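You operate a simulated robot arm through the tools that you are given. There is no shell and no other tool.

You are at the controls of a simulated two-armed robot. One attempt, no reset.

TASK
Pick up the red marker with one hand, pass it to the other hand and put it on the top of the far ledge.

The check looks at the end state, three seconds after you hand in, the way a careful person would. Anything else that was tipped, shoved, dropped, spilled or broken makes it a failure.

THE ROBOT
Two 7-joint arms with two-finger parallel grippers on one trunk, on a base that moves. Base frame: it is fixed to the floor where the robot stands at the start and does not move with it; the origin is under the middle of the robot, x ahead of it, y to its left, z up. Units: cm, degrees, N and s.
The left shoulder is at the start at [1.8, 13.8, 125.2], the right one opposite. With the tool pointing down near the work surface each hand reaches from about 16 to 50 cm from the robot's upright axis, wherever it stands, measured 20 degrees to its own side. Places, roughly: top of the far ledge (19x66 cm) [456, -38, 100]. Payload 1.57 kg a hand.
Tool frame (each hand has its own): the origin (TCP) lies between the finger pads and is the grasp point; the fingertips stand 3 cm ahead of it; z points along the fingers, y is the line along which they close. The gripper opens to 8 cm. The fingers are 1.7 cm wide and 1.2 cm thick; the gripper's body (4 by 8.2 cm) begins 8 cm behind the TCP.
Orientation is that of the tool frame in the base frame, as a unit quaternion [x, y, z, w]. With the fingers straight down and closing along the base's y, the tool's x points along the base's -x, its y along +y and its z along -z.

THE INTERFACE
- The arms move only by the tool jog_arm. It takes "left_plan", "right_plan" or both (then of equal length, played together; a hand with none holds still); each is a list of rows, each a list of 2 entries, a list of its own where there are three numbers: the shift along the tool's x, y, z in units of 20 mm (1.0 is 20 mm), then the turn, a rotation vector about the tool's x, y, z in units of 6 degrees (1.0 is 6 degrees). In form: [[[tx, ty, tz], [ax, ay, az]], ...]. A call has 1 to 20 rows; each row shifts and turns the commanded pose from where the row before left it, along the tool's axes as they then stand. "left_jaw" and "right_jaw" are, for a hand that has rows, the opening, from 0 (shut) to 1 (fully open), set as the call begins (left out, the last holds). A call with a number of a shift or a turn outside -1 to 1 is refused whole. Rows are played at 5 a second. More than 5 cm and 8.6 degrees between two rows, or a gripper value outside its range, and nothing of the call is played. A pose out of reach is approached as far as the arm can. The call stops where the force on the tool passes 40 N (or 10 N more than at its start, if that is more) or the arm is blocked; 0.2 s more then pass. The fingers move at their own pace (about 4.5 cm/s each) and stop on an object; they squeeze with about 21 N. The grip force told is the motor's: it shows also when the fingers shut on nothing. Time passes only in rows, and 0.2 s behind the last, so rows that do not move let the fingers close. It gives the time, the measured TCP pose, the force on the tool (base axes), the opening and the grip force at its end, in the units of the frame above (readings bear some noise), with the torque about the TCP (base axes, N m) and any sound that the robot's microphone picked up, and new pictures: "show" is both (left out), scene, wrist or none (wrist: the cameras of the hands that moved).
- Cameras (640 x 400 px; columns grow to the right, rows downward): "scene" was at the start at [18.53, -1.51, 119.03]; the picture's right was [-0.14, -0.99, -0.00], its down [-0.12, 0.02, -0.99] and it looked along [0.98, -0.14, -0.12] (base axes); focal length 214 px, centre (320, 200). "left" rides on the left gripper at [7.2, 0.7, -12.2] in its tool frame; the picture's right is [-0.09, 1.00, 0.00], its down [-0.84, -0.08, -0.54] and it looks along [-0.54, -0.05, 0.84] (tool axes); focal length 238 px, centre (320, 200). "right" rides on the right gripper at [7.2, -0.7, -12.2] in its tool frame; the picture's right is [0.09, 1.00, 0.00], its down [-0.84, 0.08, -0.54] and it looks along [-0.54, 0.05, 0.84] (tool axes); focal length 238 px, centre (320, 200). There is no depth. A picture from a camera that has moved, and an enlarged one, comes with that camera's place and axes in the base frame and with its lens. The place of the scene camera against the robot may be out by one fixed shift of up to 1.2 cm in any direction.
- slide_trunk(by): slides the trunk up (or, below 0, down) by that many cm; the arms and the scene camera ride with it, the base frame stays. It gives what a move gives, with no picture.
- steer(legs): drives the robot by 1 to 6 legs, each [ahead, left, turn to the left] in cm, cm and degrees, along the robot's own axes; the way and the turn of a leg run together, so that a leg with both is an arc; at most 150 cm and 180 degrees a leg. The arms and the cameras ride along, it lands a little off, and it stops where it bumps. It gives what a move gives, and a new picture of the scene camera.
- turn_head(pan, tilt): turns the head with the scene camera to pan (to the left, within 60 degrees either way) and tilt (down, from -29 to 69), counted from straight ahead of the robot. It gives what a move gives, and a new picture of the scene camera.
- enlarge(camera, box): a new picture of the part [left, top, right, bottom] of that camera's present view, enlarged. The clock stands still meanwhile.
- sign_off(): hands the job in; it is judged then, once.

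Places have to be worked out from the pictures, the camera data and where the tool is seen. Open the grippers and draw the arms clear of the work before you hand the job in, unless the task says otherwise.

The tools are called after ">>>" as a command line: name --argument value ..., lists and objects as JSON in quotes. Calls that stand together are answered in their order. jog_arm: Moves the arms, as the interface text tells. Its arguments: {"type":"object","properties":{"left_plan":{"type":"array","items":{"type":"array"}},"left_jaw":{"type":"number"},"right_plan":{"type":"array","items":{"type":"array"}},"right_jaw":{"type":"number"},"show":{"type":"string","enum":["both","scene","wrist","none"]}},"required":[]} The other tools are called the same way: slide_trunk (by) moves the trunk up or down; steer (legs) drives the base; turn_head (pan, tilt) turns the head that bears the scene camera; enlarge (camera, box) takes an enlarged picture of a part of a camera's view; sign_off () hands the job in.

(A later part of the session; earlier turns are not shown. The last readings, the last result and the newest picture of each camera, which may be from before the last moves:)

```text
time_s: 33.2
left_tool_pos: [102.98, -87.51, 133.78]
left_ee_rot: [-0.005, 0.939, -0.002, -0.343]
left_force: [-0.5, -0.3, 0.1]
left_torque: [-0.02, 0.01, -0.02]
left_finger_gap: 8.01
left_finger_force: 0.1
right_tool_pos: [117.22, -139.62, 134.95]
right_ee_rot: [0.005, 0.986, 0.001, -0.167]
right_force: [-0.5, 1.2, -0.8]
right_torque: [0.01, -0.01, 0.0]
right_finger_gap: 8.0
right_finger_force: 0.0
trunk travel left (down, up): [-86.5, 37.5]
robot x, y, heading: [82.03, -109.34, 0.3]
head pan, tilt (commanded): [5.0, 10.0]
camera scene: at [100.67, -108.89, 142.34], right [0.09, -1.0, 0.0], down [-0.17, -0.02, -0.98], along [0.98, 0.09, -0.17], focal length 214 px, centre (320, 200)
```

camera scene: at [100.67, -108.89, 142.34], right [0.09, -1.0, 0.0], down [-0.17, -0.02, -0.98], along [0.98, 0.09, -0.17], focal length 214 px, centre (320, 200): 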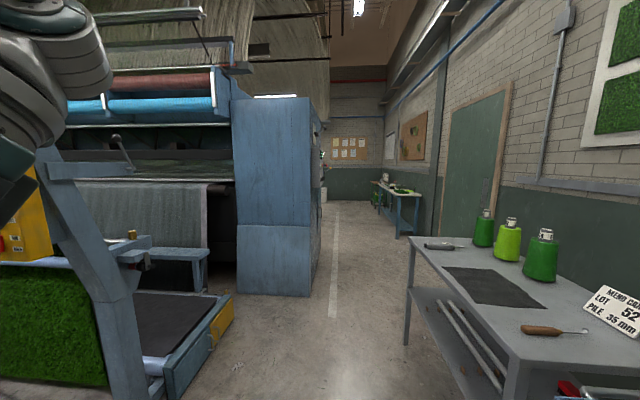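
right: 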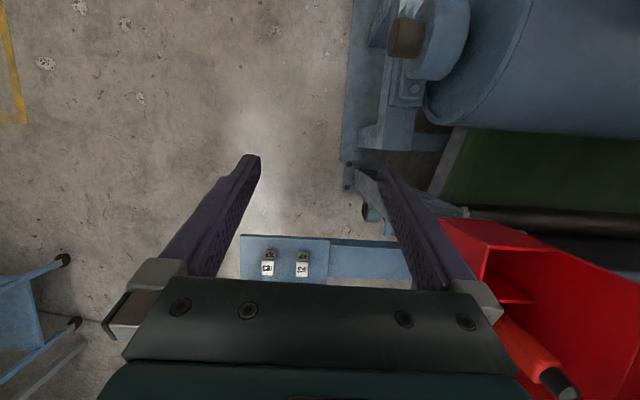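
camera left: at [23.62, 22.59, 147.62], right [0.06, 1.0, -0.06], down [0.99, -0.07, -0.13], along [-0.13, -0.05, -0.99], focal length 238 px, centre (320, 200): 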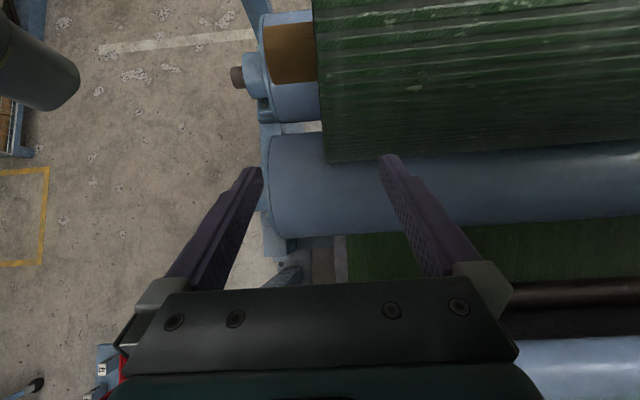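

The pan 55 view shows pegs with coloured ends on the first frame and a platform frame beyond. I enlarge these regions to look for the red marker.

>>> turn_head --pan 58 --tilt 25

>>> enlarge --camera "scene" --box '[0, 20, 160, 180]'

>>> enlarge --camera "scene" --box '[0, 180, 200, 380]'

>>> enlarge --camera "scene" --box '[260, 60, 460, 300]'

>>> enlarge --camera "scene" --box '[100, 40, 260, 180]'

```text
time_s: 34.4
left_tool_pos: [102.98, -87.64, 133.65]
left_ee_rot: [-0.006, 0.939, -0.002, -0.344]
left_force: [-0.2, 0.3, 0.5]
left_torque: [-0.03, -0.01, 0.03]
left_finger_gap: 7.98
left_finger_force: 0.1
right_tool_pos: [117.32, -139.8, 134.95]
right_ee_rot: [0.006, 0.986, 0.001, -0.168]
right_force: [-0.3, -0.5, -0.4]
right_torque: [-0.02, 0.04, 0.02]
right_finger_gap: 7.99
right_finger_force: 0.1
trunk travel left (down, up): [-86.5, 37.5]
robot x, y, heading: [81.52, -109.57, 0.2]
head pan, tilt (commanded): [58.0, 25.0]
camera scene: at [96.26, -101.92, 139.9], right [0.85, -0.53, 0.0], down [-0.22, -0.36, -0.91], along [0.48, 0.77, -0.42], focal length 214 px, centre (320, 200)
```

scene: 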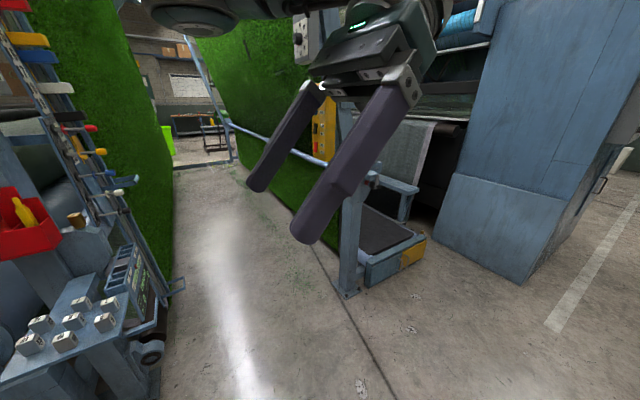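

```text
2.50 times, centred on (80, 100) of scene
camera zoom: at [96.26, -101.92, 139.9], right [0.85, -0.53, 0.0], down [-0.22, -0.36, -0.91], along [0.48, 0.77, -0.42], focal length 536 px, centre (920, 450)
```

zoom: 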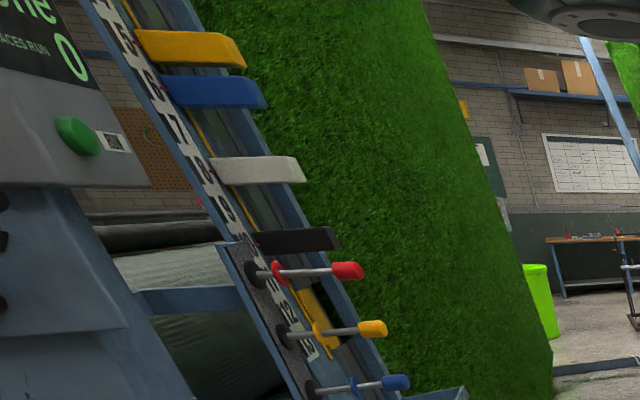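

```text
2.00 times, centred on (100, 280) of scene
camera zoom: at [96.26, -101.92, 139.9], right [0.85, -0.53, 0.0], down [-0.22, -0.36, -0.91], along [0.48, 0.77, -0.42], focal length 429 px, centre (760, 40)
```

zoom: 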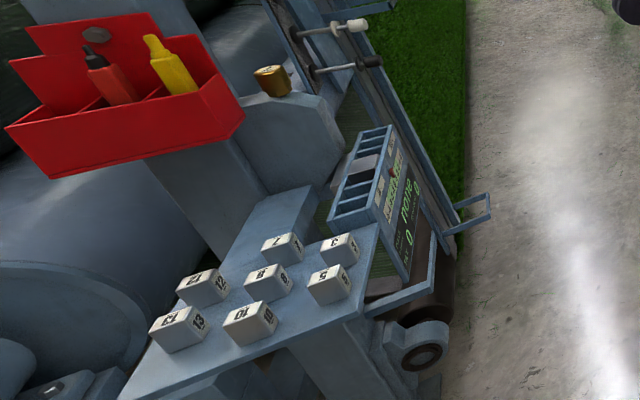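

```text
1.67 times, centred on (360, 180) of scene
camera zoom: at [96.26, -101.92, 139.9], right [0.85, -0.53, 0.0], down [-0.22, -0.36, -0.91], along [0.48, 0.77, -0.42], focal length 358 px, centre (253, 233)
```

zoom: 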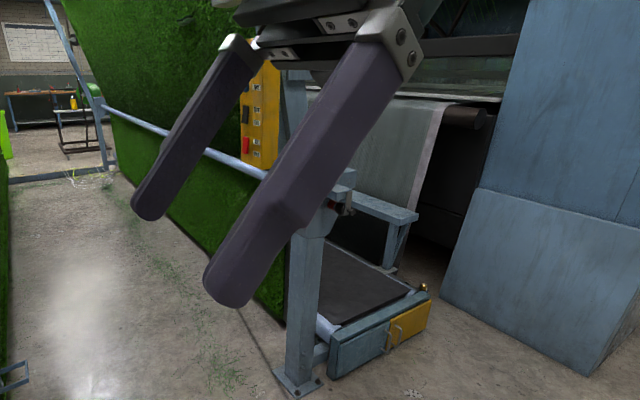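

```text
2.86 times, centred on (180, 110) of scene
camera zoom: at [96.26, -101.92, 139.9], right [0.85, -0.53, 0.0], down [-0.22, -0.36, -0.91], along [0.48, 0.77, -0.42], focal length 613 px, centre (720, 457)
```

zoom: 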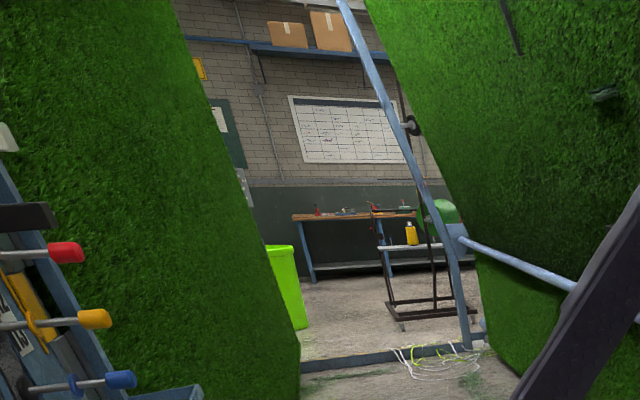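

No red marker seen yet. I pan to the second frame with the console and enlarge it.

>>> turn_head --pan 25 --tilt 15

>>> enlarge --camera "scene" --box '[200, 60, 440, 210]'

>>> enlarge --camera "scene" --box '[160, 180, 400, 330]'

```text
time_s: 35.4
left_tool_pos: [102.95, -87.53, 133.81]
left_ee_rot: [-0.005, 0.939, -0.003, -0.344]
left_force: [-0.5, -0.1, -1.8]
left_torque: [-0.02, 0.03, -0.01]
left_finger_gap: 7.99
left_finger_force: 0.1
right_tool_pos: [117.21, -139.77, 135.0]
right_ee_rot: [0.006, 0.986, 0.001, -0.168]
right_force: [-0.7, -0.7, -0.9]
right_torque: [0.0, 0.03, 0.05]
right_finger_gap: 7.98
right_finger_force: 0.0
trunk travel left (down, up): [-86.5, 37.5]
robot x, y, heading: [82.31, -109.67, 0.2]
head pan, tilt (commanded): [25.0, 15.0]
camera scene: at [99.85, -105.75, 141.52], right [0.43, -0.9, 0.0], down [-0.23, -0.11, -0.97], along [0.87, 0.41, -0.26], focal length 214 px, centre (320, 200)
```

scene: 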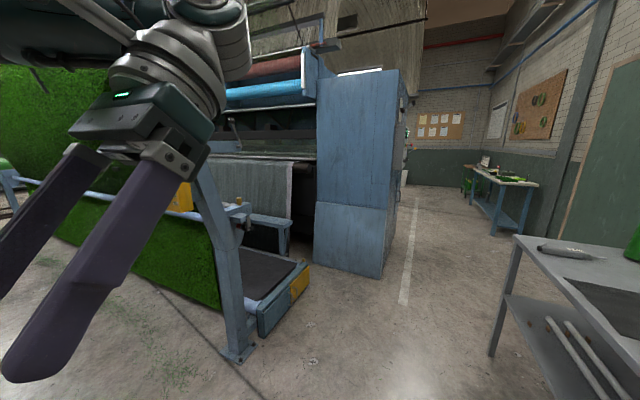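

```text
2.67 times, centred on (320, 135) of scene
camera zoom: at [99.85, -105.75, 141.52], right [0.43, -0.9, 0.0], down [-0.23, -0.11, -0.97], along [0.87, 0.41, -0.26], focal length 572 px, centre (320, 373)
```

zoom: 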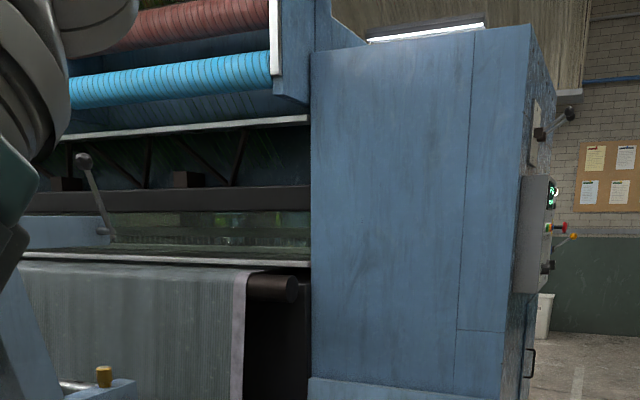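

```text
2.67 times, centred on (280, 255) of scene
camera zoom: at [99.85, -105.75, 141.52], right [0.43, -0.9, 0.0], down [-0.23, -0.11, -0.97], along [0.87, 0.41, -0.26], focal length 572 px, centre (427, 53)
```

zoom: 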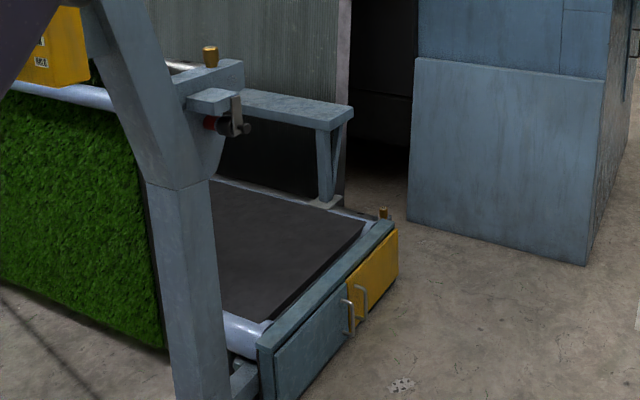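

The cabinet's right side carries a console with protruding knobs; I will pass it at a distance. I drive ahead to x≈230 along y≈−120 and look again.

>>> steer --legs '[[140, -12, 0]]'

>>> turn_head --pan 0 --tilt 10

>>> turn_head --pan 55 --tilt 15

```text
time_s: 42.4
left_tool_pos: [243.22, -97.21, 133.75]
left_ee_rot: [-0.014, 0.939, -0.006, -0.343]
left_force: [0.2, 0.2, -0.8]
left_torque: [0.02, 0.0, 0.01]
left_finger_gap: 8.0
left_finger_force: 0.1
right_tool_pos: [258.41, -148.86, 134.97]
right_ee_rot: [-0.003, 0.986, 0.0, -0.168]
right_force: [0.2, -0.4, 0.1]
right_torque: [0.0, -0.01, -0.01]
right_finger_gap: 8.0
right_finger_force: 0.0
trunk travel left (down, up): [-86.5, 37.5]
robot x, y, heading: [222.67, -119.81, 1.2]
head pan, tilt (commanded): [25.0, 15.0]
camera scene: at [240.49, -115.33, 141.52], right [0.44, -0.9, 0.0], down [-0.23, -0.11, -0.97], along [0.87, 0.43, -0.26], focal length 214 px, centre (320, 200)
```

scene: 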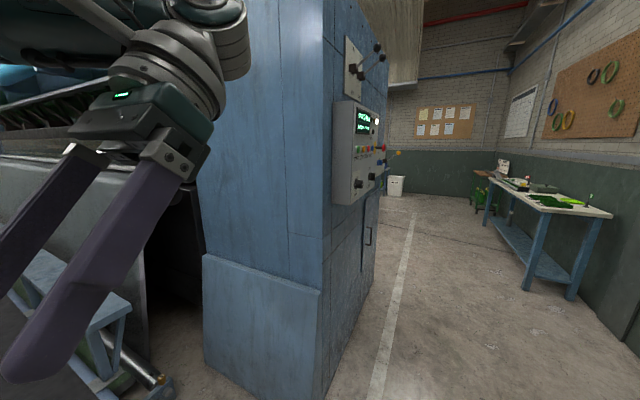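

```text
time_s: 43.3
left_tool_pos: [243.25, -97.2, 133.82]
left_ee_rot: [-0.013, 0.939, -0.006, -0.343]
left_force: [-0.1, -0.4, -0.1]
left_torque: [0.04, 0.03, 0.02]
left_finger_gap: 7.99
left_finger_force: 0.0
right_tool_pos: [258.39, -148.88, 134.96]
right_ee_rot: [-0.002, 0.986, 0.0, -0.169]
right_force: [-0.1, 0.3, 1.1]
right_torque: [0.06, -0.03, 0.0]
right_finger_gap: 8.0
right_finger_force: 0.2
trunk travel left (down, up): [-86.5, 37.5]
robot x, y, heading: [222.61, -119.41, 1.3]
head pan, tilt (commanded): [0.0, 10.0]
camera scene: at [241.42, -119.25, 142.34], right [0.02, -1.0, 0.0], down [-0.17, 0.0, -0.98], along [0.98, 0.02, -0.17], focal length 214 px, centre (320, 200)
```

scene: 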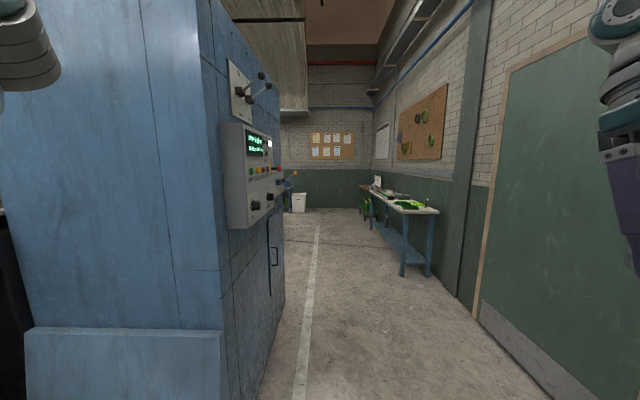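

```text
time_s: 44.6
left_tool_pos: [243.14, -97.2, 133.69]
left_ee_rot: [-0.013, 0.939, -0.006, -0.343]
left_force: [-0.2, -0.1, 0.3]
left_torque: [0.0, -0.01, 0.04]
left_finger_gap: 8.0
left_finger_force: 0.1
right_tool_pos: [258.42, -148.9, 134.96]
right_ee_rot: [-0.003, 0.986, 0.0, -0.168]
right_force: [0.6, -0.1, 0.8]
right_torque: [0.0, 0.0, 0.0]
right_finger_gap: 7.96
right_finger_force: 0.0
trunk travel left (down, up): [-86.5, 37.5]
robot x, y, heading: [222.19, -119.79, 1.2]
head pan, tilt (commanded): [55.0, 15.0]
camera scene: at [237.3, -111.71, 141.53], right [0.83, -0.55, 0.0], down [-0.14, -0.22, -0.97], along [0.54, 0.8, -0.26], focal length 214 px, centre (320, 200)
```

scene: 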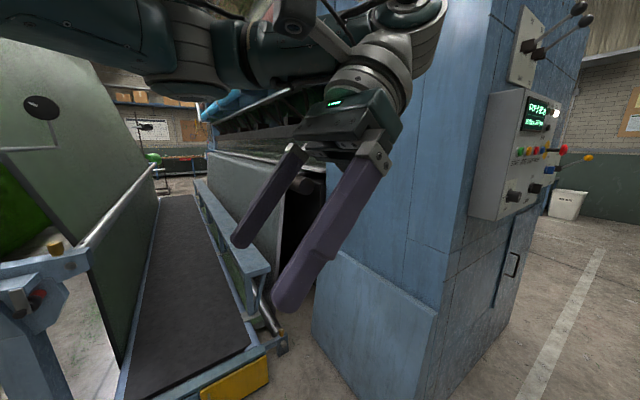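

The cabinet spans x≈322–445 with its right face at y≈−75, so the far ledge must be on its back side. I drive along, drifting right to stay clear of the console.

>>> steer --legs '[[60, -2, 0], [100, -38, 0], [100, -5, 0]]'

>>> turn_head --pan 58 --tilt 15

```text
time_s: 49.9
left_tool_pos: [328.07, -105.85, 133.38]
left_ee_rot: [-0.059, 0.937, -0.023, -0.345]
left_force: [0.1, 0.4, -0.5]
left_torque: [-0.01, 0.0, 0.0]
left_finger_gap: 7.99
left_finger_force: 0.0
right_tool_pos: [345.04, -158.26, 134.73]
right_ee_rot: [-0.02, 0.985, -0.005, -0.171]
right_force: [-0.3, -0.3, -0.6]
right_torque: [-0.02, 0.01, 0.02]
right_finger_gap: 8.01
right_finger_force: 0.1
trunk travel left (down, up): [-86.5, 37.5]
robot x, y, heading: [308.45, -129.72, 3.2]
head pan, tilt (commanded): [55.0, 15.0]
stopped in leg 2: the robot was blocked; the commanded pose is now the measured one
camera scene: at [322.68, -121.76, 141.35], right [0.85, -0.53, 0.0], down [-0.14, -0.22, -0.96], along [0.51, 0.82, -0.26], focal length 214 px, centre (320, 200)
```

scene: 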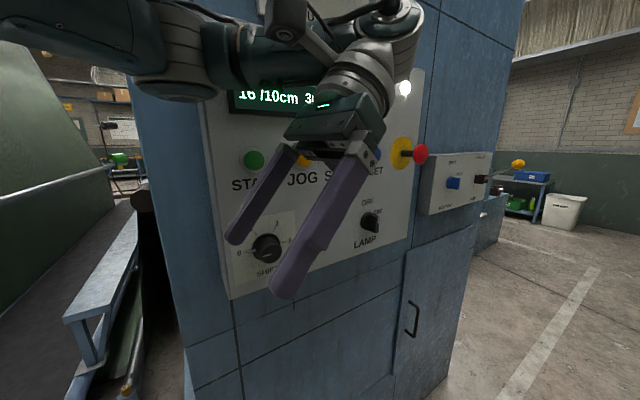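

```text
time_s: 50.6
left_tool_pos: [328.06, -105.89, 133.37]
left_ee_rot: [-0.057, 0.936, -0.022, -0.346]
left_force: [0.1, 0.0, 0.2]
left_torque: [-0.02, 0.0, 0.03]
left_finger_gap: 8.0
left_finger_force: 0.1
right_tool_pos: [344.75, -158.41, 134.7]
right_ee_rot: [-0.018, 0.985, -0.005, -0.171]
right_force: [0.5, 0.0, 0.0]
right_torque: [0.0, 0.01, -0.03]
right_finger_gap: 8.0
right_finger_force: 0.1
trunk travel left (down, up): [-86.5, 37.5]
robot x, y, heading: [308.62, -129.88, 3.0]
head pan, tilt (commanded): [58.0, 15.0]
camera scene: at [322.23, -121.52, 141.39], right [0.88, -0.48, 0.0], down [-0.13, -0.23, -0.96], along [0.46, 0.85, -0.26], focal length 214 px, centre (320, 200)
```

scene: 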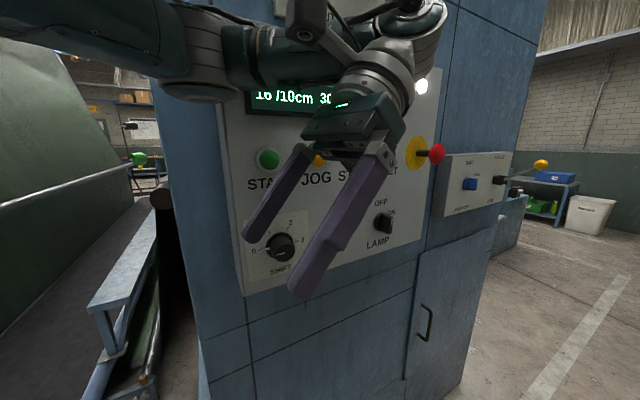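

The left elbow seems to have touched the cabinet; nothing visible was moved. I back off slightly, shift well to the right, then continue.

>>> steer --legs '[[-5, -3, 0], [0, -40, -3]]'

```text
time_s: 53.6
left_tool_pos: [325.94, -149.85, 133.73]
left_ee_rot: [-0.033, 0.939, -0.012, -0.342]
left_force: [-0.4, 1.0, 0.0]
left_torque: [-0.03, -0.03, 0.01]
left_finger_gap: 8.05
left_finger_force: 0.1
right_tool_pos: [340.2, -203.09, 134.89]
right_ee_rot: [0.006, 0.986, 0.001, -0.169]
right_force: [0.3, -0.8, -0.3]
right_torque: [-0.04, 0.0, -0.01]
right_finger_gap: 8.0
right_finger_force: 0.0
trunk travel left (down, up): [-86.5, 37.5]
robot x, y, heading: [304.78, -172.92, 0.4]
head pan, tilt (commanded): [58.0, 15.0]
camera scene: at [319.29, -165.16, 141.52], right [0.85, -0.53, 0.0], down [-0.14, -0.22, -0.97], along [0.51, 0.82, -0.26], focal length 214 px, centre (320, 200)
```

scene: 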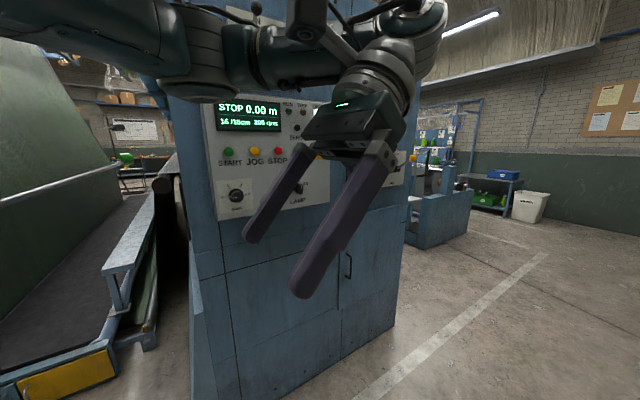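

The way ahead is open. I drive ahead 140 cm along y≈−172 and look left behind the cabinet.

>>> steer --legs '[[140, 0, 0]]'

>>> turn_head --pan 58 --tilt 20

>>> turn_head --pan 20 --tilt 10

```text
time_s: 60.6
left_tool_pos: [467.51, -150.87, 133.75]
left_ee_rot: [-0.024, 0.939, -0.009, -0.343]
left_force: [-0.4, -0.3, 0.7]
left_torque: [-0.02, -0.01, 0.0]
left_finger_gap: 8.0
left_finger_force: 0.0
right_tool_pos: [480.69, -204.32, 135.01]
right_ee_rot: [0.016, 0.986, 0.002, -0.168]
right_force: [0.3, -0.3, 0.2]
right_torque: [0.01, 0.0, -0.02]
right_finger_gap: 8.02
right_finger_force: 0.1
trunk travel left (down, up): [-86.5, 37.5]
robot x, y, heading: [445.64, -173.67, -0.7]
head pan, tilt (commanded): [58.0, 15.0]
camera scene: at [460.59, -166.09, 141.52], right [0.84, -0.54, 0.0], down [-0.14, -0.22, -0.97], along [0.52, 0.81, -0.26], focal length 214 px, centre (320, 200)
```

scene: 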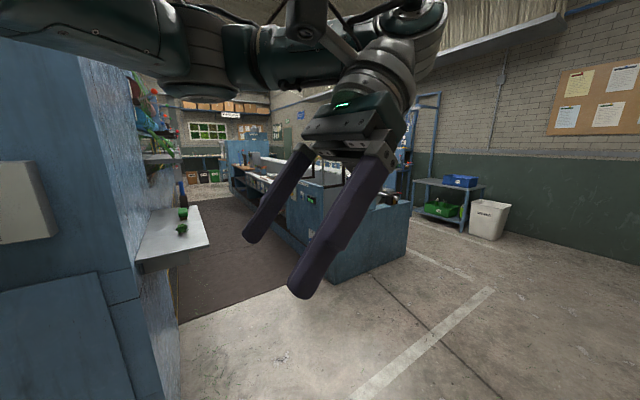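

```text
time_s: 61.3
left_tool_pos: [467.51, -151.05, 133.74]
left_ee_rot: [-0.024, 0.939, -0.01, -0.343]
left_force: [0.2, 0.4, 0.4]
left_torque: [0.01, 0.0, 0.0]
left_finger_gap: 8.02
left_finger_force: 0.1
right_tool_pos: [480.67, -204.31, 134.89]
right_ee_rot: [0.015, 0.986, 0.002, -0.168]
right_force: [0.3, -0.2, 1.4]
right_torque: [-0.02, 0.0, 0.0]
right_finger_gap: 8.02
right_finger_force: 0.0
trunk travel left (down, up): [-86.5, 37.5]
robot x, y, heading: [445.38, -173.76, -0.6]
head pan, tilt (commanded): [58.0, 20.0]
camera scene: at [460.57, -166.12, 140.71], right [0.84, -0.54, 0.0], down [-0.19, -0.29, -0.94], along [0.51, 0.79, -0.34], focal length 214 px, centre (320, 200)
```

scene: 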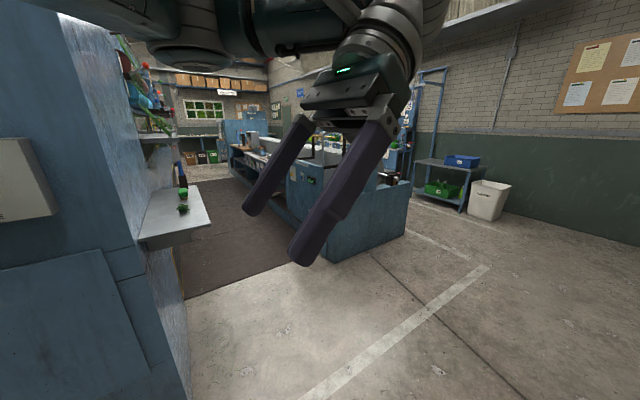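

```text
time_s: 62.3
left_tool_pos: [467.47, -151.05, 133.7]
left_ee_rot: [-0.024, 0.939, -0.009, -0.343]
left_force: [-0.5, 0.1, 0.4]
left_torque: [0.0, 0.01, 0.01]
left_finger_gap: 8.01
left_finger_force: 0.0
right_tool_pos: [480.72, -204.4, 135.02]
right_ee_rot: [0.015, 0.986, 0.002, -0.168]
right_force: [-0.9, -0.3, 0.4]
right_torque: [-0.04, -0.01, 0.03]
right_finger_gap: 8.0
right_finger_force: 0.0
trunk travel left (down, up): [-86.5, 37.5]
robot x, y, heading: [445.76, -173.36, -0.7]
head pan, tilt (commanded): [20.0, 10.0]
camera scene: at [464.3, -170.88, 142.34], right [0.33, -0.94, 0.0], down [-0.16, -0.06, -0.98], along [0.93, 0.32, -0.17], focal length 214 px, centre (320, 200)
```

scene: 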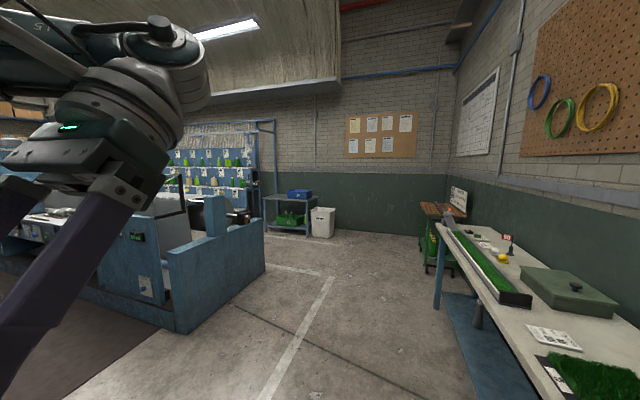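

The far ledge is visible on the back of the cabinet, with something green and blue on it. I enlarge that area.

>>> turn_head --pan 60 --tilt 20

>>> enlarge --camera "scene" --box '[110, 140, 270, 260]'

>>> enlarge --camera "scene" --box '[110, 50, 270, 150]'

>>> enlarge --camera "scene" --box '[220, 90, 420, 215]'

```text
time_s: 63.4
left_tool_pos: [467.49, -150.97, 133.73]
left_ee_rot: [-0.025, 0.939, -0.01, -0.343]
left_force: [0.5, -0.2, 0.4]
left_torque: [0.01, 0.0, 0.01]
left_finger_gap: 7.98
left_finger_force: 0.1
right_tool_pos: [480.67, -204.41, 134.93]
right_ee_rot: [0.016, 0.986, 0.002, -0.168]
right_force: [0.3, -1.1, -0.2]
right_torque: [0.04, -0.02, -0.01]
right_finger_gap: 8.01
right_finger_force: 0.1
trunk travel left (down, up): [-86.5, 37.5]
robot x, y, heading: [445.85, -173.48, -0.7]
head pan, tilt (commanded): [60.0, 20.0]
camera scene: at [460.3, -165.95, 140.71], right [0.86, -0.51, 0.0], down [-0.18, -0.29, -0.94], along [0.48, 0.81, -0.34], focal length 214 px, centre (320, 200)
```

scene: 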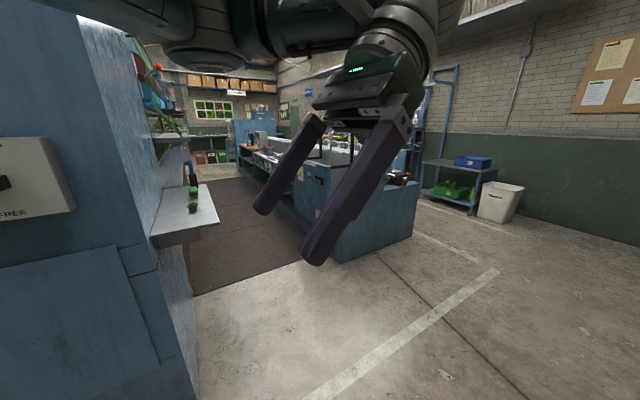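

```text
3.33 times, centred on (190, 200) of scene
camera zoom: at [460.3, -165.95, 140.71], right [0.86, -0.51, 0.0], down [-0.18, -0.29, -0.94], along [0.48, 0.81, -0.34], focal length 715 px, centre (753, 200)
```

zoom: 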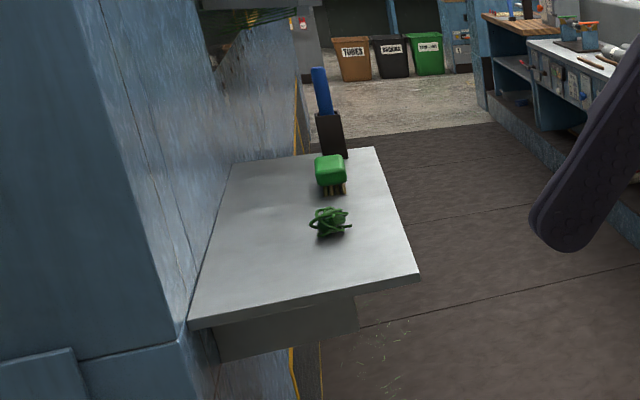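

```text
4.00 times, centred on (190, 100) of scene
camera zoom: at [460.3, -165.95, 140.71], right [0.86, -0.51, 0.0], down [-0.18, -0.29, -0.94], along [0.48, 0.81, -0.34], focal length 858 px, centre (840, 600)
```

zoom: 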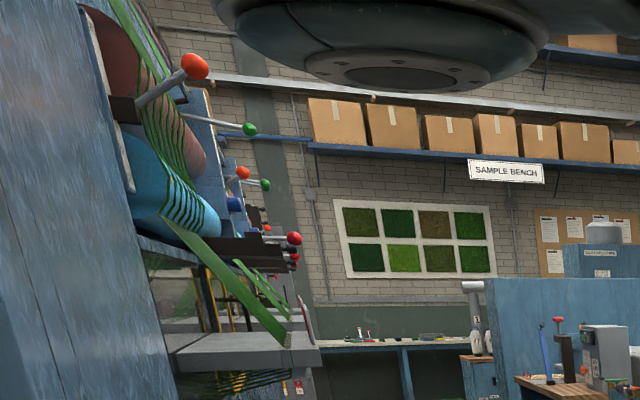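

```text
3.20 times, centred on (320, 152) of scene
camera zoom: at [460.3, -165.95, 140.71], right [0.86, -0.51, 0.0], down [-0.18, -0.29, -0.94], along [0.48, 0.81, -0.34], focal length 686 px, centre (320, 352)
```

zoom: 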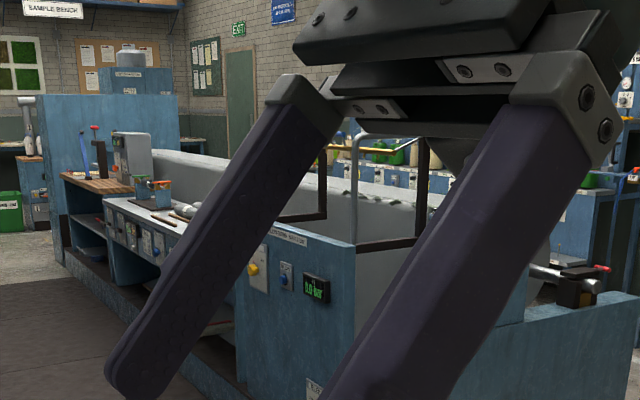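

The ledge holds a green block, a green tangle and a blue stick in a black holder; no red marker there. I zoom on the ledge and on the benches behind, to rule out a red marker here.

>>> enlarge --camera "scene" --box '[160, 150, 224, 220]'

>>> enlarge --camera "scene" --box '[220, 110, 300, 170]'

>>> turn_head --pan -10 --tilt 25

>>> enlarge --camera "scene" --box '[300, 100, 640, 330]'

```text
5.71 times, centred on (192, 185) of scene
camera zoom: at [460.3, -165.95, 140.71], right [0.86, -0.51, 0.0], down [-0.18, -0.29, -0.94], along [0.48, 0.81, -0.34], focal length 1226 px, centre (1051, 286)
```

zoom: 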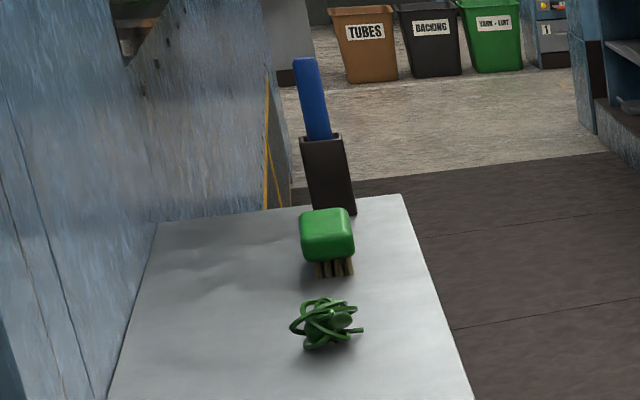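

```text
6.67 times, centred on (260, 140) of scene
camera zoom: at [460.3, -165.95, 140.71], right [0.86, -0.51, 0.0], down [-0.18, -0.29, -0.94], along [0.48, 0.81, -0.34], focal length 1430 px, centre (720, 600)
```

zoom: 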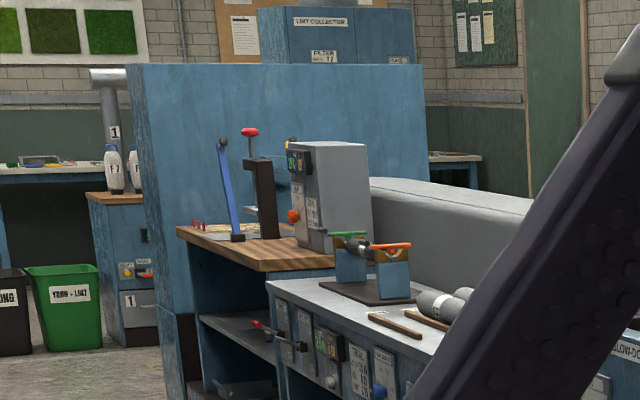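

```text
time_s: 64.8
left_tool_pos: [467.47, -150.96, 133.61]
left_ee_rot: [-0.024, 0.939, -0.009, -0.343]
left_force: [-0.6, 0.1, 0.0]
left_torque: [0.02, 0.01, 0.0]
left_finger_gap: 7.98
left_finger_force: 0.2
right_tool_pos: [480.67, -204.19, 134.9]
right_ee_rot: [0.016, 0.986, 0.003, -0.169]
right_force: [-0.2, -0.1, -0.7]
right_torque: [0.02, 0.03, -0.02]
right_finger_gap: 8.0
right_finger_force: 0.1
trunk travel left (down, up): [-86.5, 37.5]
robot x, y, heading: [445.73, -173.35, -0.9]
head pan, tilt (commanded): [-10.0, 25.0]
camera scene: at [464.57, -175.66, 139.9], right [-0.19, -0.98, 0.0], down [-0.42, 0.08, -0.91], along [0.89, -0.17, -0.42], focal length 214 px, centre (320, 200)
```

scene: 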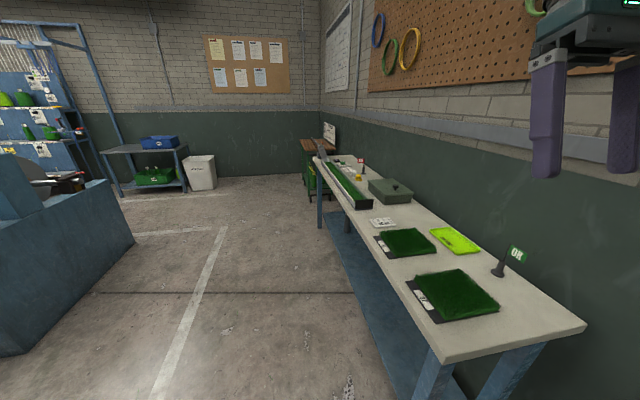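

```text
1.74 times, centred on (470, 215) of scene
camera zoom: at [464.57, -175.66, 139.9], right [-0.19, -0.98, 0.0], down [-0.42, 0.08, -0.91], along [0.89, -0.17, -0.42], focal length 373 px, centre (59, 174)
```

zoom: 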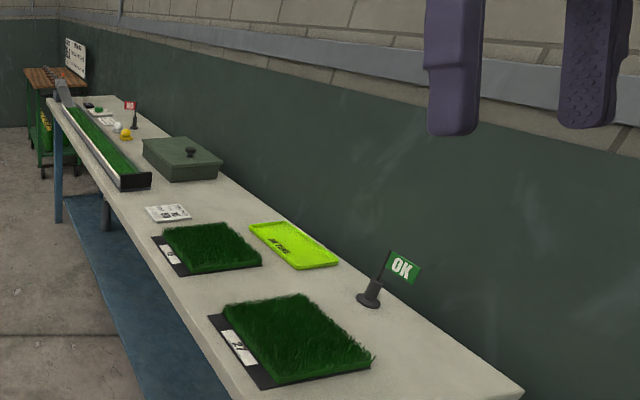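

Nothing red here that is a marker. I move ahead a little and turn left to look along the back side of the machine, the ledge front and the benches beyond.

>>> steer --legs '[[40, 10, 0], [0, 0, 90]]'

>>> turn_head --pan 20 --tilt 15

>>> turn_head --pan -30 --tilt 15

```text
time_s: 71.1
left_tool_pos: [463.89, -141.71, 133.67]
left_ee_rot: [0.67, -0.658, 0.246, 0.24]
left_force: [0.0, -0.3, -0.5]
left_torque: [-0.01, -0.02, 0.01]
left_finger_gap: 7.99
left_finger_force: 0.0
right_tool_pos: [517.67, -130.43, 134.88]
right_ee_rot: [-0.674, 0.719, -0.115, -0.123]
right_force: [1.1, 1.0, 0.0]
right_torque: [0.05, 0.02, 0.02]
right_finger_gap: 8.01
right_finger_force: 0.0
trunk travel left (down, up): [-86.5, 37.5]
robot x, y, heading: [485.39, -163.97, 87.4]
head pan, tilt (commanded): [-10.0, 25.0]
camera scene: at [487.75, -145.3, 139.9], right [0.98, -0.22, 0.0], down [-0.09, -0.41, -0.91], along [0.2, 0.88, -0.42], focal length 214 px, centre (320, 200)
```

scene: 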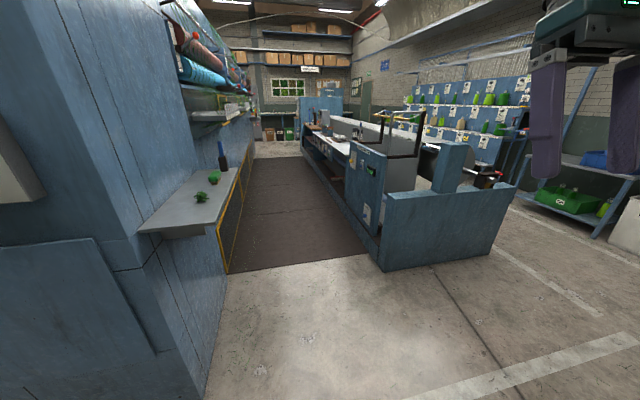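

```text
time_s: 72.0
left_tool_pos: [463.79, -141.71, 133.81]
left_ee_rot: [0.671, -0.658, 0.245, 0.239]
left_force: [0.5, 0.0, 0.5]
left_torque: [0.03, -0.01, -0.01]
left_finger_gap: 8.0
left_finger_force: 0.1
right_tool_pos: [517.51, -130.36, 134.92]
right_ee_rot: [-0.674, 0.719, -0.115, -0.123]
right_force: [-0.8, -0.9, -0.1]
right_torque: [0.0, 0.01, -0.01]
right_finger_gap: 8.01
right_finger_force: 0.0
trunk travel left (down, up): [-86.5, 37.5]
robot x, y, heading: [485.66, -164.14, 87.2]
head pan, tilt (commanded): [20.0, 15.0]
camera scene: at [482.95, -145.37, 141.52], right [0.96, 0.3, 0.0], down [0.08, -0.25, -0.97], along [-0.29, 0.92, -0.26], focal length 214 px, centre (320, 200)
```

scene: 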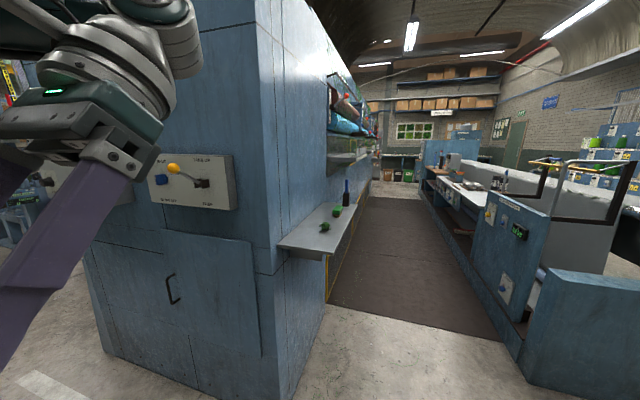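

```text
time_s: 73.2
left_tool_pos: [463.8, -141.75, 133.7]
left_ee_rot: [0.67, -0.658, 0.245, 0.241]
left_force: [0.0, -0.2, -0.2]
left_torque: [-0.01, 0.02, 0.02]
left_finger_gap: 7.98
left_finger_force: 0.1
right_tool_pos: [517.63, -130.3, 134.89]
right_ee_rot: [-0.674, 0.719, -0.115, -0.123]
right_force: [-0.3, 0.3, 0.1]
right_torque: [-0.01, 0.01, -0.01]
right_finger_gap: 8.01
right_finger_force: 0.1
trunk travel left (down, up): [-86.5, 37.5]
robot x, y, heading: [485.68, -164.28, 87.3]
head pan, tilt (commanded): [-30.0, 15.0]
camera scene: at [490.76, -146.42, 141.52], right [0.84, -0.54, 0.0], down [-0.14, -0.22, -0.97], along [0.52, 0.81, -0.26], focal length 214 px, centre (320, 200)
```

scene: 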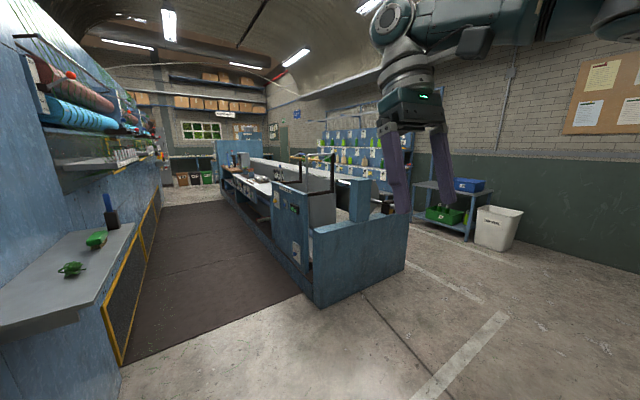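

From here I zoom over the ledge, the mending line and the back benches for anything like a red marker.

>>> enlarge --camera "scene" --box '[0, 180, 180, 340]'

>>> enlarge --camera "scene" --box '[160, 130, 320, 230]'

>>> enlarge --camera "scene" --box '[30, 120, 170, 200]'

>>> enlarge --camera "scene" --box '[310, 120, 500, 240]'

```text
2.50 times, centred on (90, 260) of scene
camera zoom: at [490.76, -146.42, 141.52], right [0.84, -0.54, 0.0], down [-0.14, -0.22, -0.97], along [0.52, 0.81, -0.26], focal length 536 px, centre (895, 50)
```

zoom: 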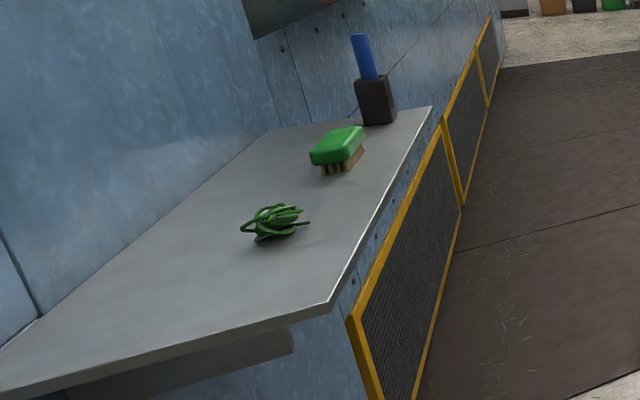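

```text
4.00 times, centred on (240, 180) of scene
camera zoom: at [490.76, -146.42, 141.52], right [0.84, -0.54, 0.0], down [-0.14, -0.22, -0.97], along [0.52, 0.81, -0.26], focal length 858 px, centre (640, 280)
```

zoom: 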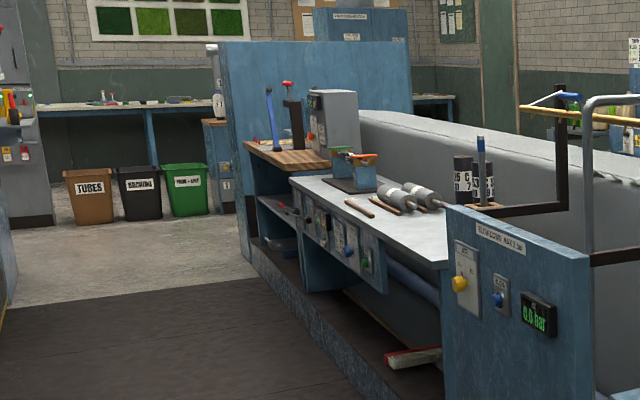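

```text
4.57 times, centred on (100, 160) of scene
camera zoom: at [490.76, -146.42, 141.52], right [0.84, -0.54, 0.0], down [-0.14, -0.22, -0.97], along [0.52, 0.81, -0.26], focal length 980 px, centre (1326, 383)
```

zoom: 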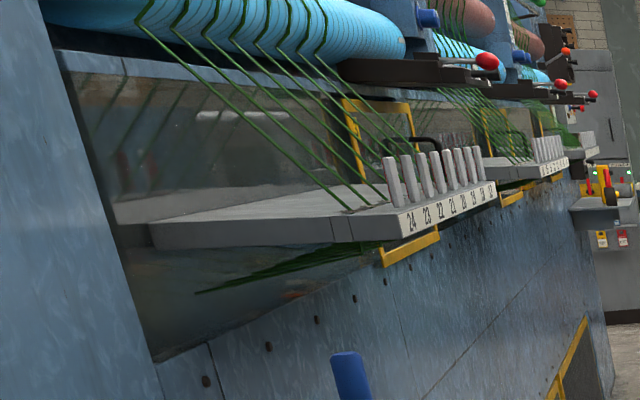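

```text
3.33 times, centred on (405, 180) of scene
camera zoom: at [490.76, -146.42, 141.52], right [0.84, -0.54, 0.0], down [-0.14, -0.22, -0.97], along [0.52, 0.81, -0.26], focal length 715 px, centre (37, 267)
```

zoom: 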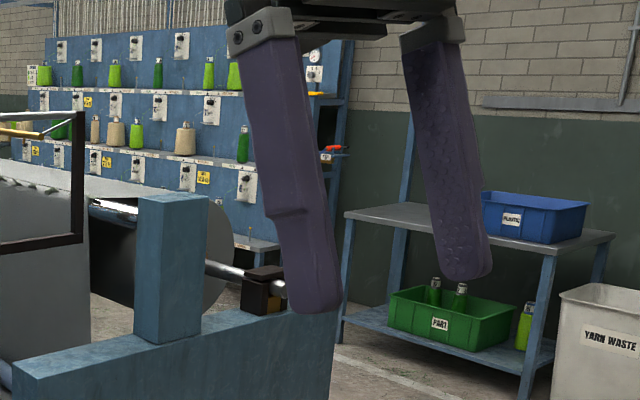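

No red marker is visible on this side. The best candidate stays in the red box near my start, so I turn around and drive back for a close look.

>>> steer --legs '[[0, 0, 92.7]]'

>>> turn_head --pan 0 --tilt 10

```text
time_s: 77.6
left_tool_pos: [464.91, -187.21, 133.8]
left_ee_rot: [0.939, 0.039, 0.342, -0.015]
left_force: [-0.5, -0.7, 0.2]
left_torque: [0.05, -0.02, -0.02]
left_finger_gap: 8.02
left_finger_force: 0.0
right_tool_pos: [450.13, -134.27, 135.07]
right_ee_rot: [0.986, 0.0, 0.168, 0.0]
right_force: [-0.2, 0.7, -0.1]
right_torque: [-0.01, -0.04, 0.04]
right_finger_gap: 8.04
right_finger_force: 0.1
trunk travel left (down, up): [-86.5, 37.5]
robot x, y, heading: [485.62, -164.06, -179.1]
head pan, tilt (commanded): [-30.0, 15.0]
camera scene: at [467.1, -159.88, 141.52], right [0.49, 0.87, 0.0], down [0.23, -0.13, -0.97], along [-0.84, 0.47, -0.26], focal length 214 px, centre (320, 200)
```

scene: 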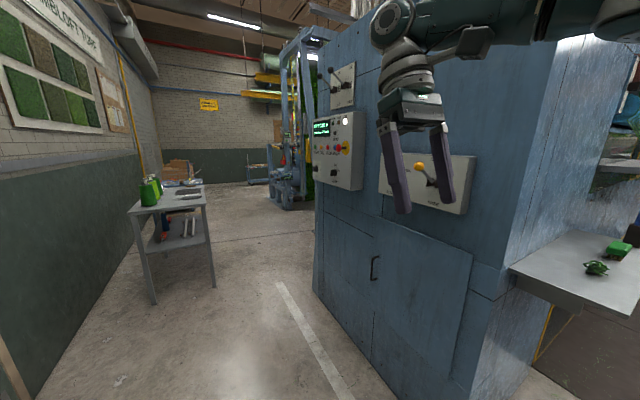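

```text
time_s: 78.5
left_tool_pos: [464.92, -187.19, 133.8]
left_ee_rot: [0.938, 0.039, 0.343, -0.015]
left_force: [-0.1, -0.2, 0.7]
left_torque: [0.01, -0.03, 0.04]
left_finger_gap: 8.0
left_finger_force: 0.1
right_tool_pos: [450.16, -134.37, 134.95]
right_ee_rot: [0.986, 0.0, 0.169, 0.0]
right_force: [-0.1, 0.3, 0.3]
right_torque: [-0.02, 0.0, 0.01]
right_finger_gap: 8.01
right_finger_force: 0.1
trunk travel left (down, up): [-86.5, 37.5]
robot x, y, heading: [485.72, -164.26, -179.1]
head pan, tilt (commanded): [0.0, 10.0]
camera scene: at [465.96, -164.56, 142.34], right [-0.02, 1.0, 0.0], down [0.17, 0.0, -0.98], along [-0.98, -0.01, -0.17], focal length 214 px, centre (320, 200)
```

scene: 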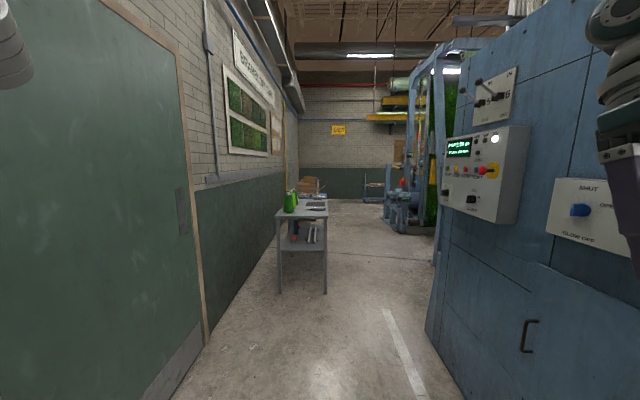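

I drive back along the aisle in stages, first straight, then sideways in front of the grey bench, then on.

>>> steer --legs '[[150, 0, -0.9], [32, 0, 0], [0, -42, 0], [120, 0, 0]]'

>>> turn_head --pan -30 --tilt 15

```text
time_s: 95.8
left_tool_pos: [159.94, -147.6, 133.72]
left_ee_rot: [0.939, 0.041, 0.342, -0.016]
left_force: [-0.3, 0.7, -0.5]
left_torque: [-0.03, 0.0, 0.02]
left_finger_gap: 7.99
left_finger_force: 0.0
right_tool_pos: [144.77, -95.02, 134.87]
right_ee_rot: [0.986, 0.003, 0.168, 0.0]
right_force: [0.7, -0.2, 0.1]
right_torque: [0.0, 0.01, 0.01]
right_finger_gap: 8.0
right_finger_force: 0.0
trunk travel left (down, up): [-86.5, 37.5]
robot x, y, heading: [180.32, -124.3, -178.5]
head pan, tilt (commanded): [0.0, 10.0]
camera scene: at [160.96, -125.0, 142.34], right [-0.02, 1.0, 0.0], down [0.17, 0.0, -0.98], along [-0.98, -0.02, -0.17], focal length 214 px, centre (320, 200)
```

scene: 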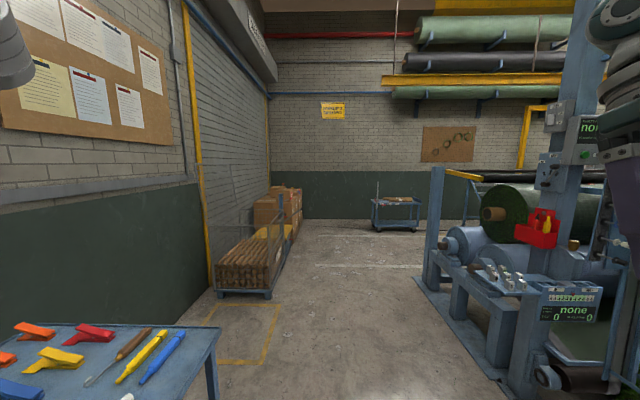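

```text
time_s: 96.7
left_tool_pos: [159.94, -147.72, 133.67]
left_ee_rot: [0.938, 0.042, 0.343, -0.016]
left_force: [0.4, -0.3, 0.7]
left_torque: [0.01, -0.03, -0.02]
left_finger_gap: 7.98
left_finger_force: 0.1
right_tool_pos: [144.84, -94.87, 135.02]
right_ee_rot: [0.986, 0.003, 0.168, 0.0]
right_force: [-0.1, -0.3, 0.7]
right_torque: [0.03, 0.0, -0.01]
right_finger_gap: 8.01
right_finger_force: 0.0
trunk travel left (down, up): [-86.5, 37.5]
robot x, y, heading: [180.63, -124.25, -178.6]
head pan, tilt (commanded): [-30.0, 15.0]
camera scene: at [162.05, -120.31, 141.53], right [0.48, 0.88, 0.0], down [0.23, -0.12, -0.97], along [-0.85, 0.46, -0.26], focal length 214 px, centre (320, 200)
```

scene: 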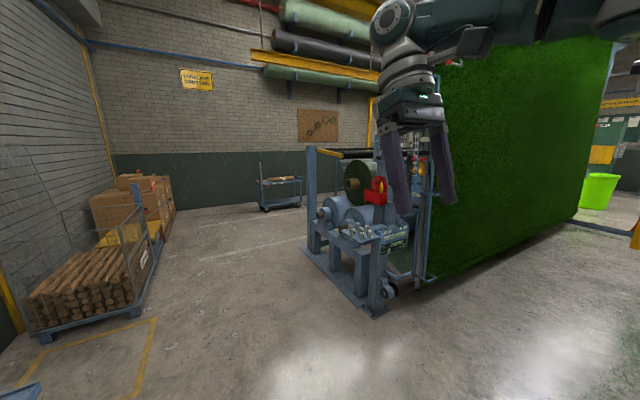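

There is another small blue trolley with things on it behind the start position. I zoom on it and on the red box.

>>> enlarge --camera "scene" --box '[240, 155, 320, 215]'

>>> turn_head --pan -8 --tilt 15

>>> enlarge --camera "scene" --box '[300, 145, 420, 220]'

>>> enlarge --camera "scene" --box '[440, 170, 580, 280]'

```text
6.67 times, centred on (280, 185) of scene
camera zoom: at [162.05, -120.31, 141.53], right [0.48, 0.88, 0.0], down [0.23, -0.12, -0.97], along [-0.85, 0.46, -0.26], focal length 1430 px, centre (587, 300)
```

zoom: 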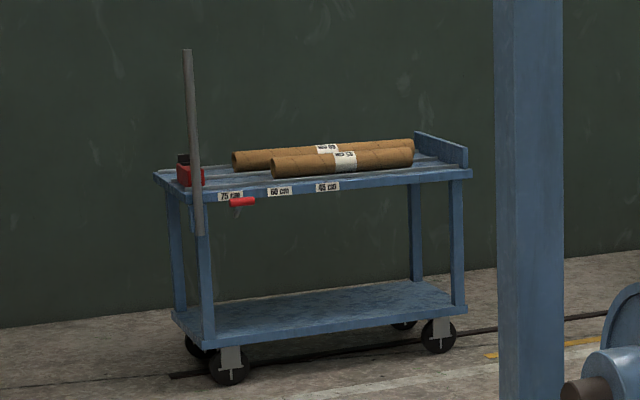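

```text
time_s: 97.6
left_tool_pos: [159.93, -147.77, 133.91]
left_ee_rot: [0.939, 0.042, 0.342, -0.016]
left_force: [0.4, -0.7, 0.3]
left_torque: [0.01, -0.01, 0.01]
left_finger_gap: 8.0
left_finger_force: 0.1
right_tool_pos: [144.8, -94.81, 134.96]
right_ee_rot: [0.986, 0.004, 0.168, 0.0]
right_force: [0.8, -0.1, 0.7]
right_torque: [0.01, -0.02, -0.01]
right_finger_gap: 7.99
right_finger_force: 0.1
trunk travel left (down, up): [-86.5, 37.5]
robot x, y, heading: [181.04, -124.42, -178.5]
head pan, tilt (commanded): [-8.0, 15.0]
camera scene: at [160.97, -123.69, 141.52], right [0.12, 0.99, 0.0], down [0.26, -0.03, -0.97], along [-0.96, 0.11, -0.26], focal length 214 px, centre (320, 200)
```

scene: 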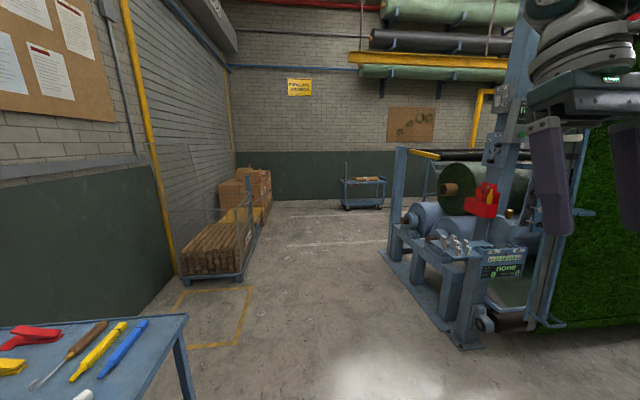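

```text
5.33 times, centred on (360, 182) of scene
camera zoom: at [160.97, -123.69, 141.52], right [0.12, 0.99, 0.0], down [0.26, -0.03, -0.97], along [-0.96, 0.11, -0.26], focal length 1144 px, centre (107, 293)
```

zoom: 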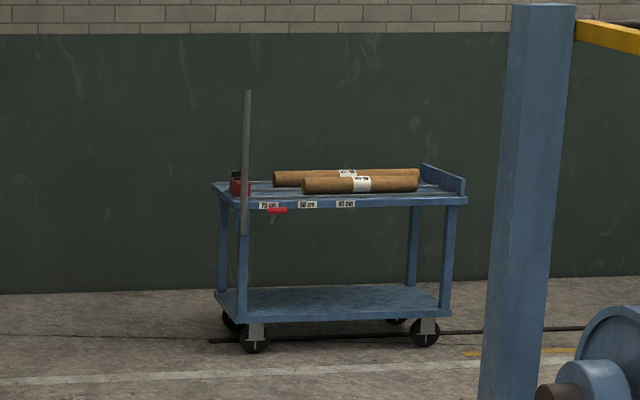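

```text
3.64 times, centred on (510, 225) of scene
camera zoom: at [160.97, -123.69, 141.52], right [0.12, 0.99, 0.0], down [0.26, -0.03, -0.97], along [-0.96, 0.11, -0.26], focal length 780 px, centre (-371, 109)
```

zoom: 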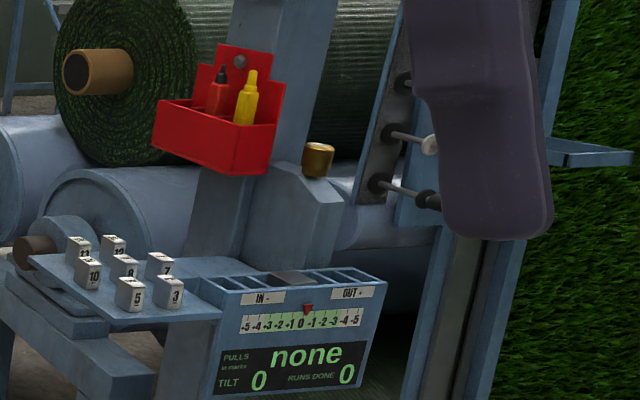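

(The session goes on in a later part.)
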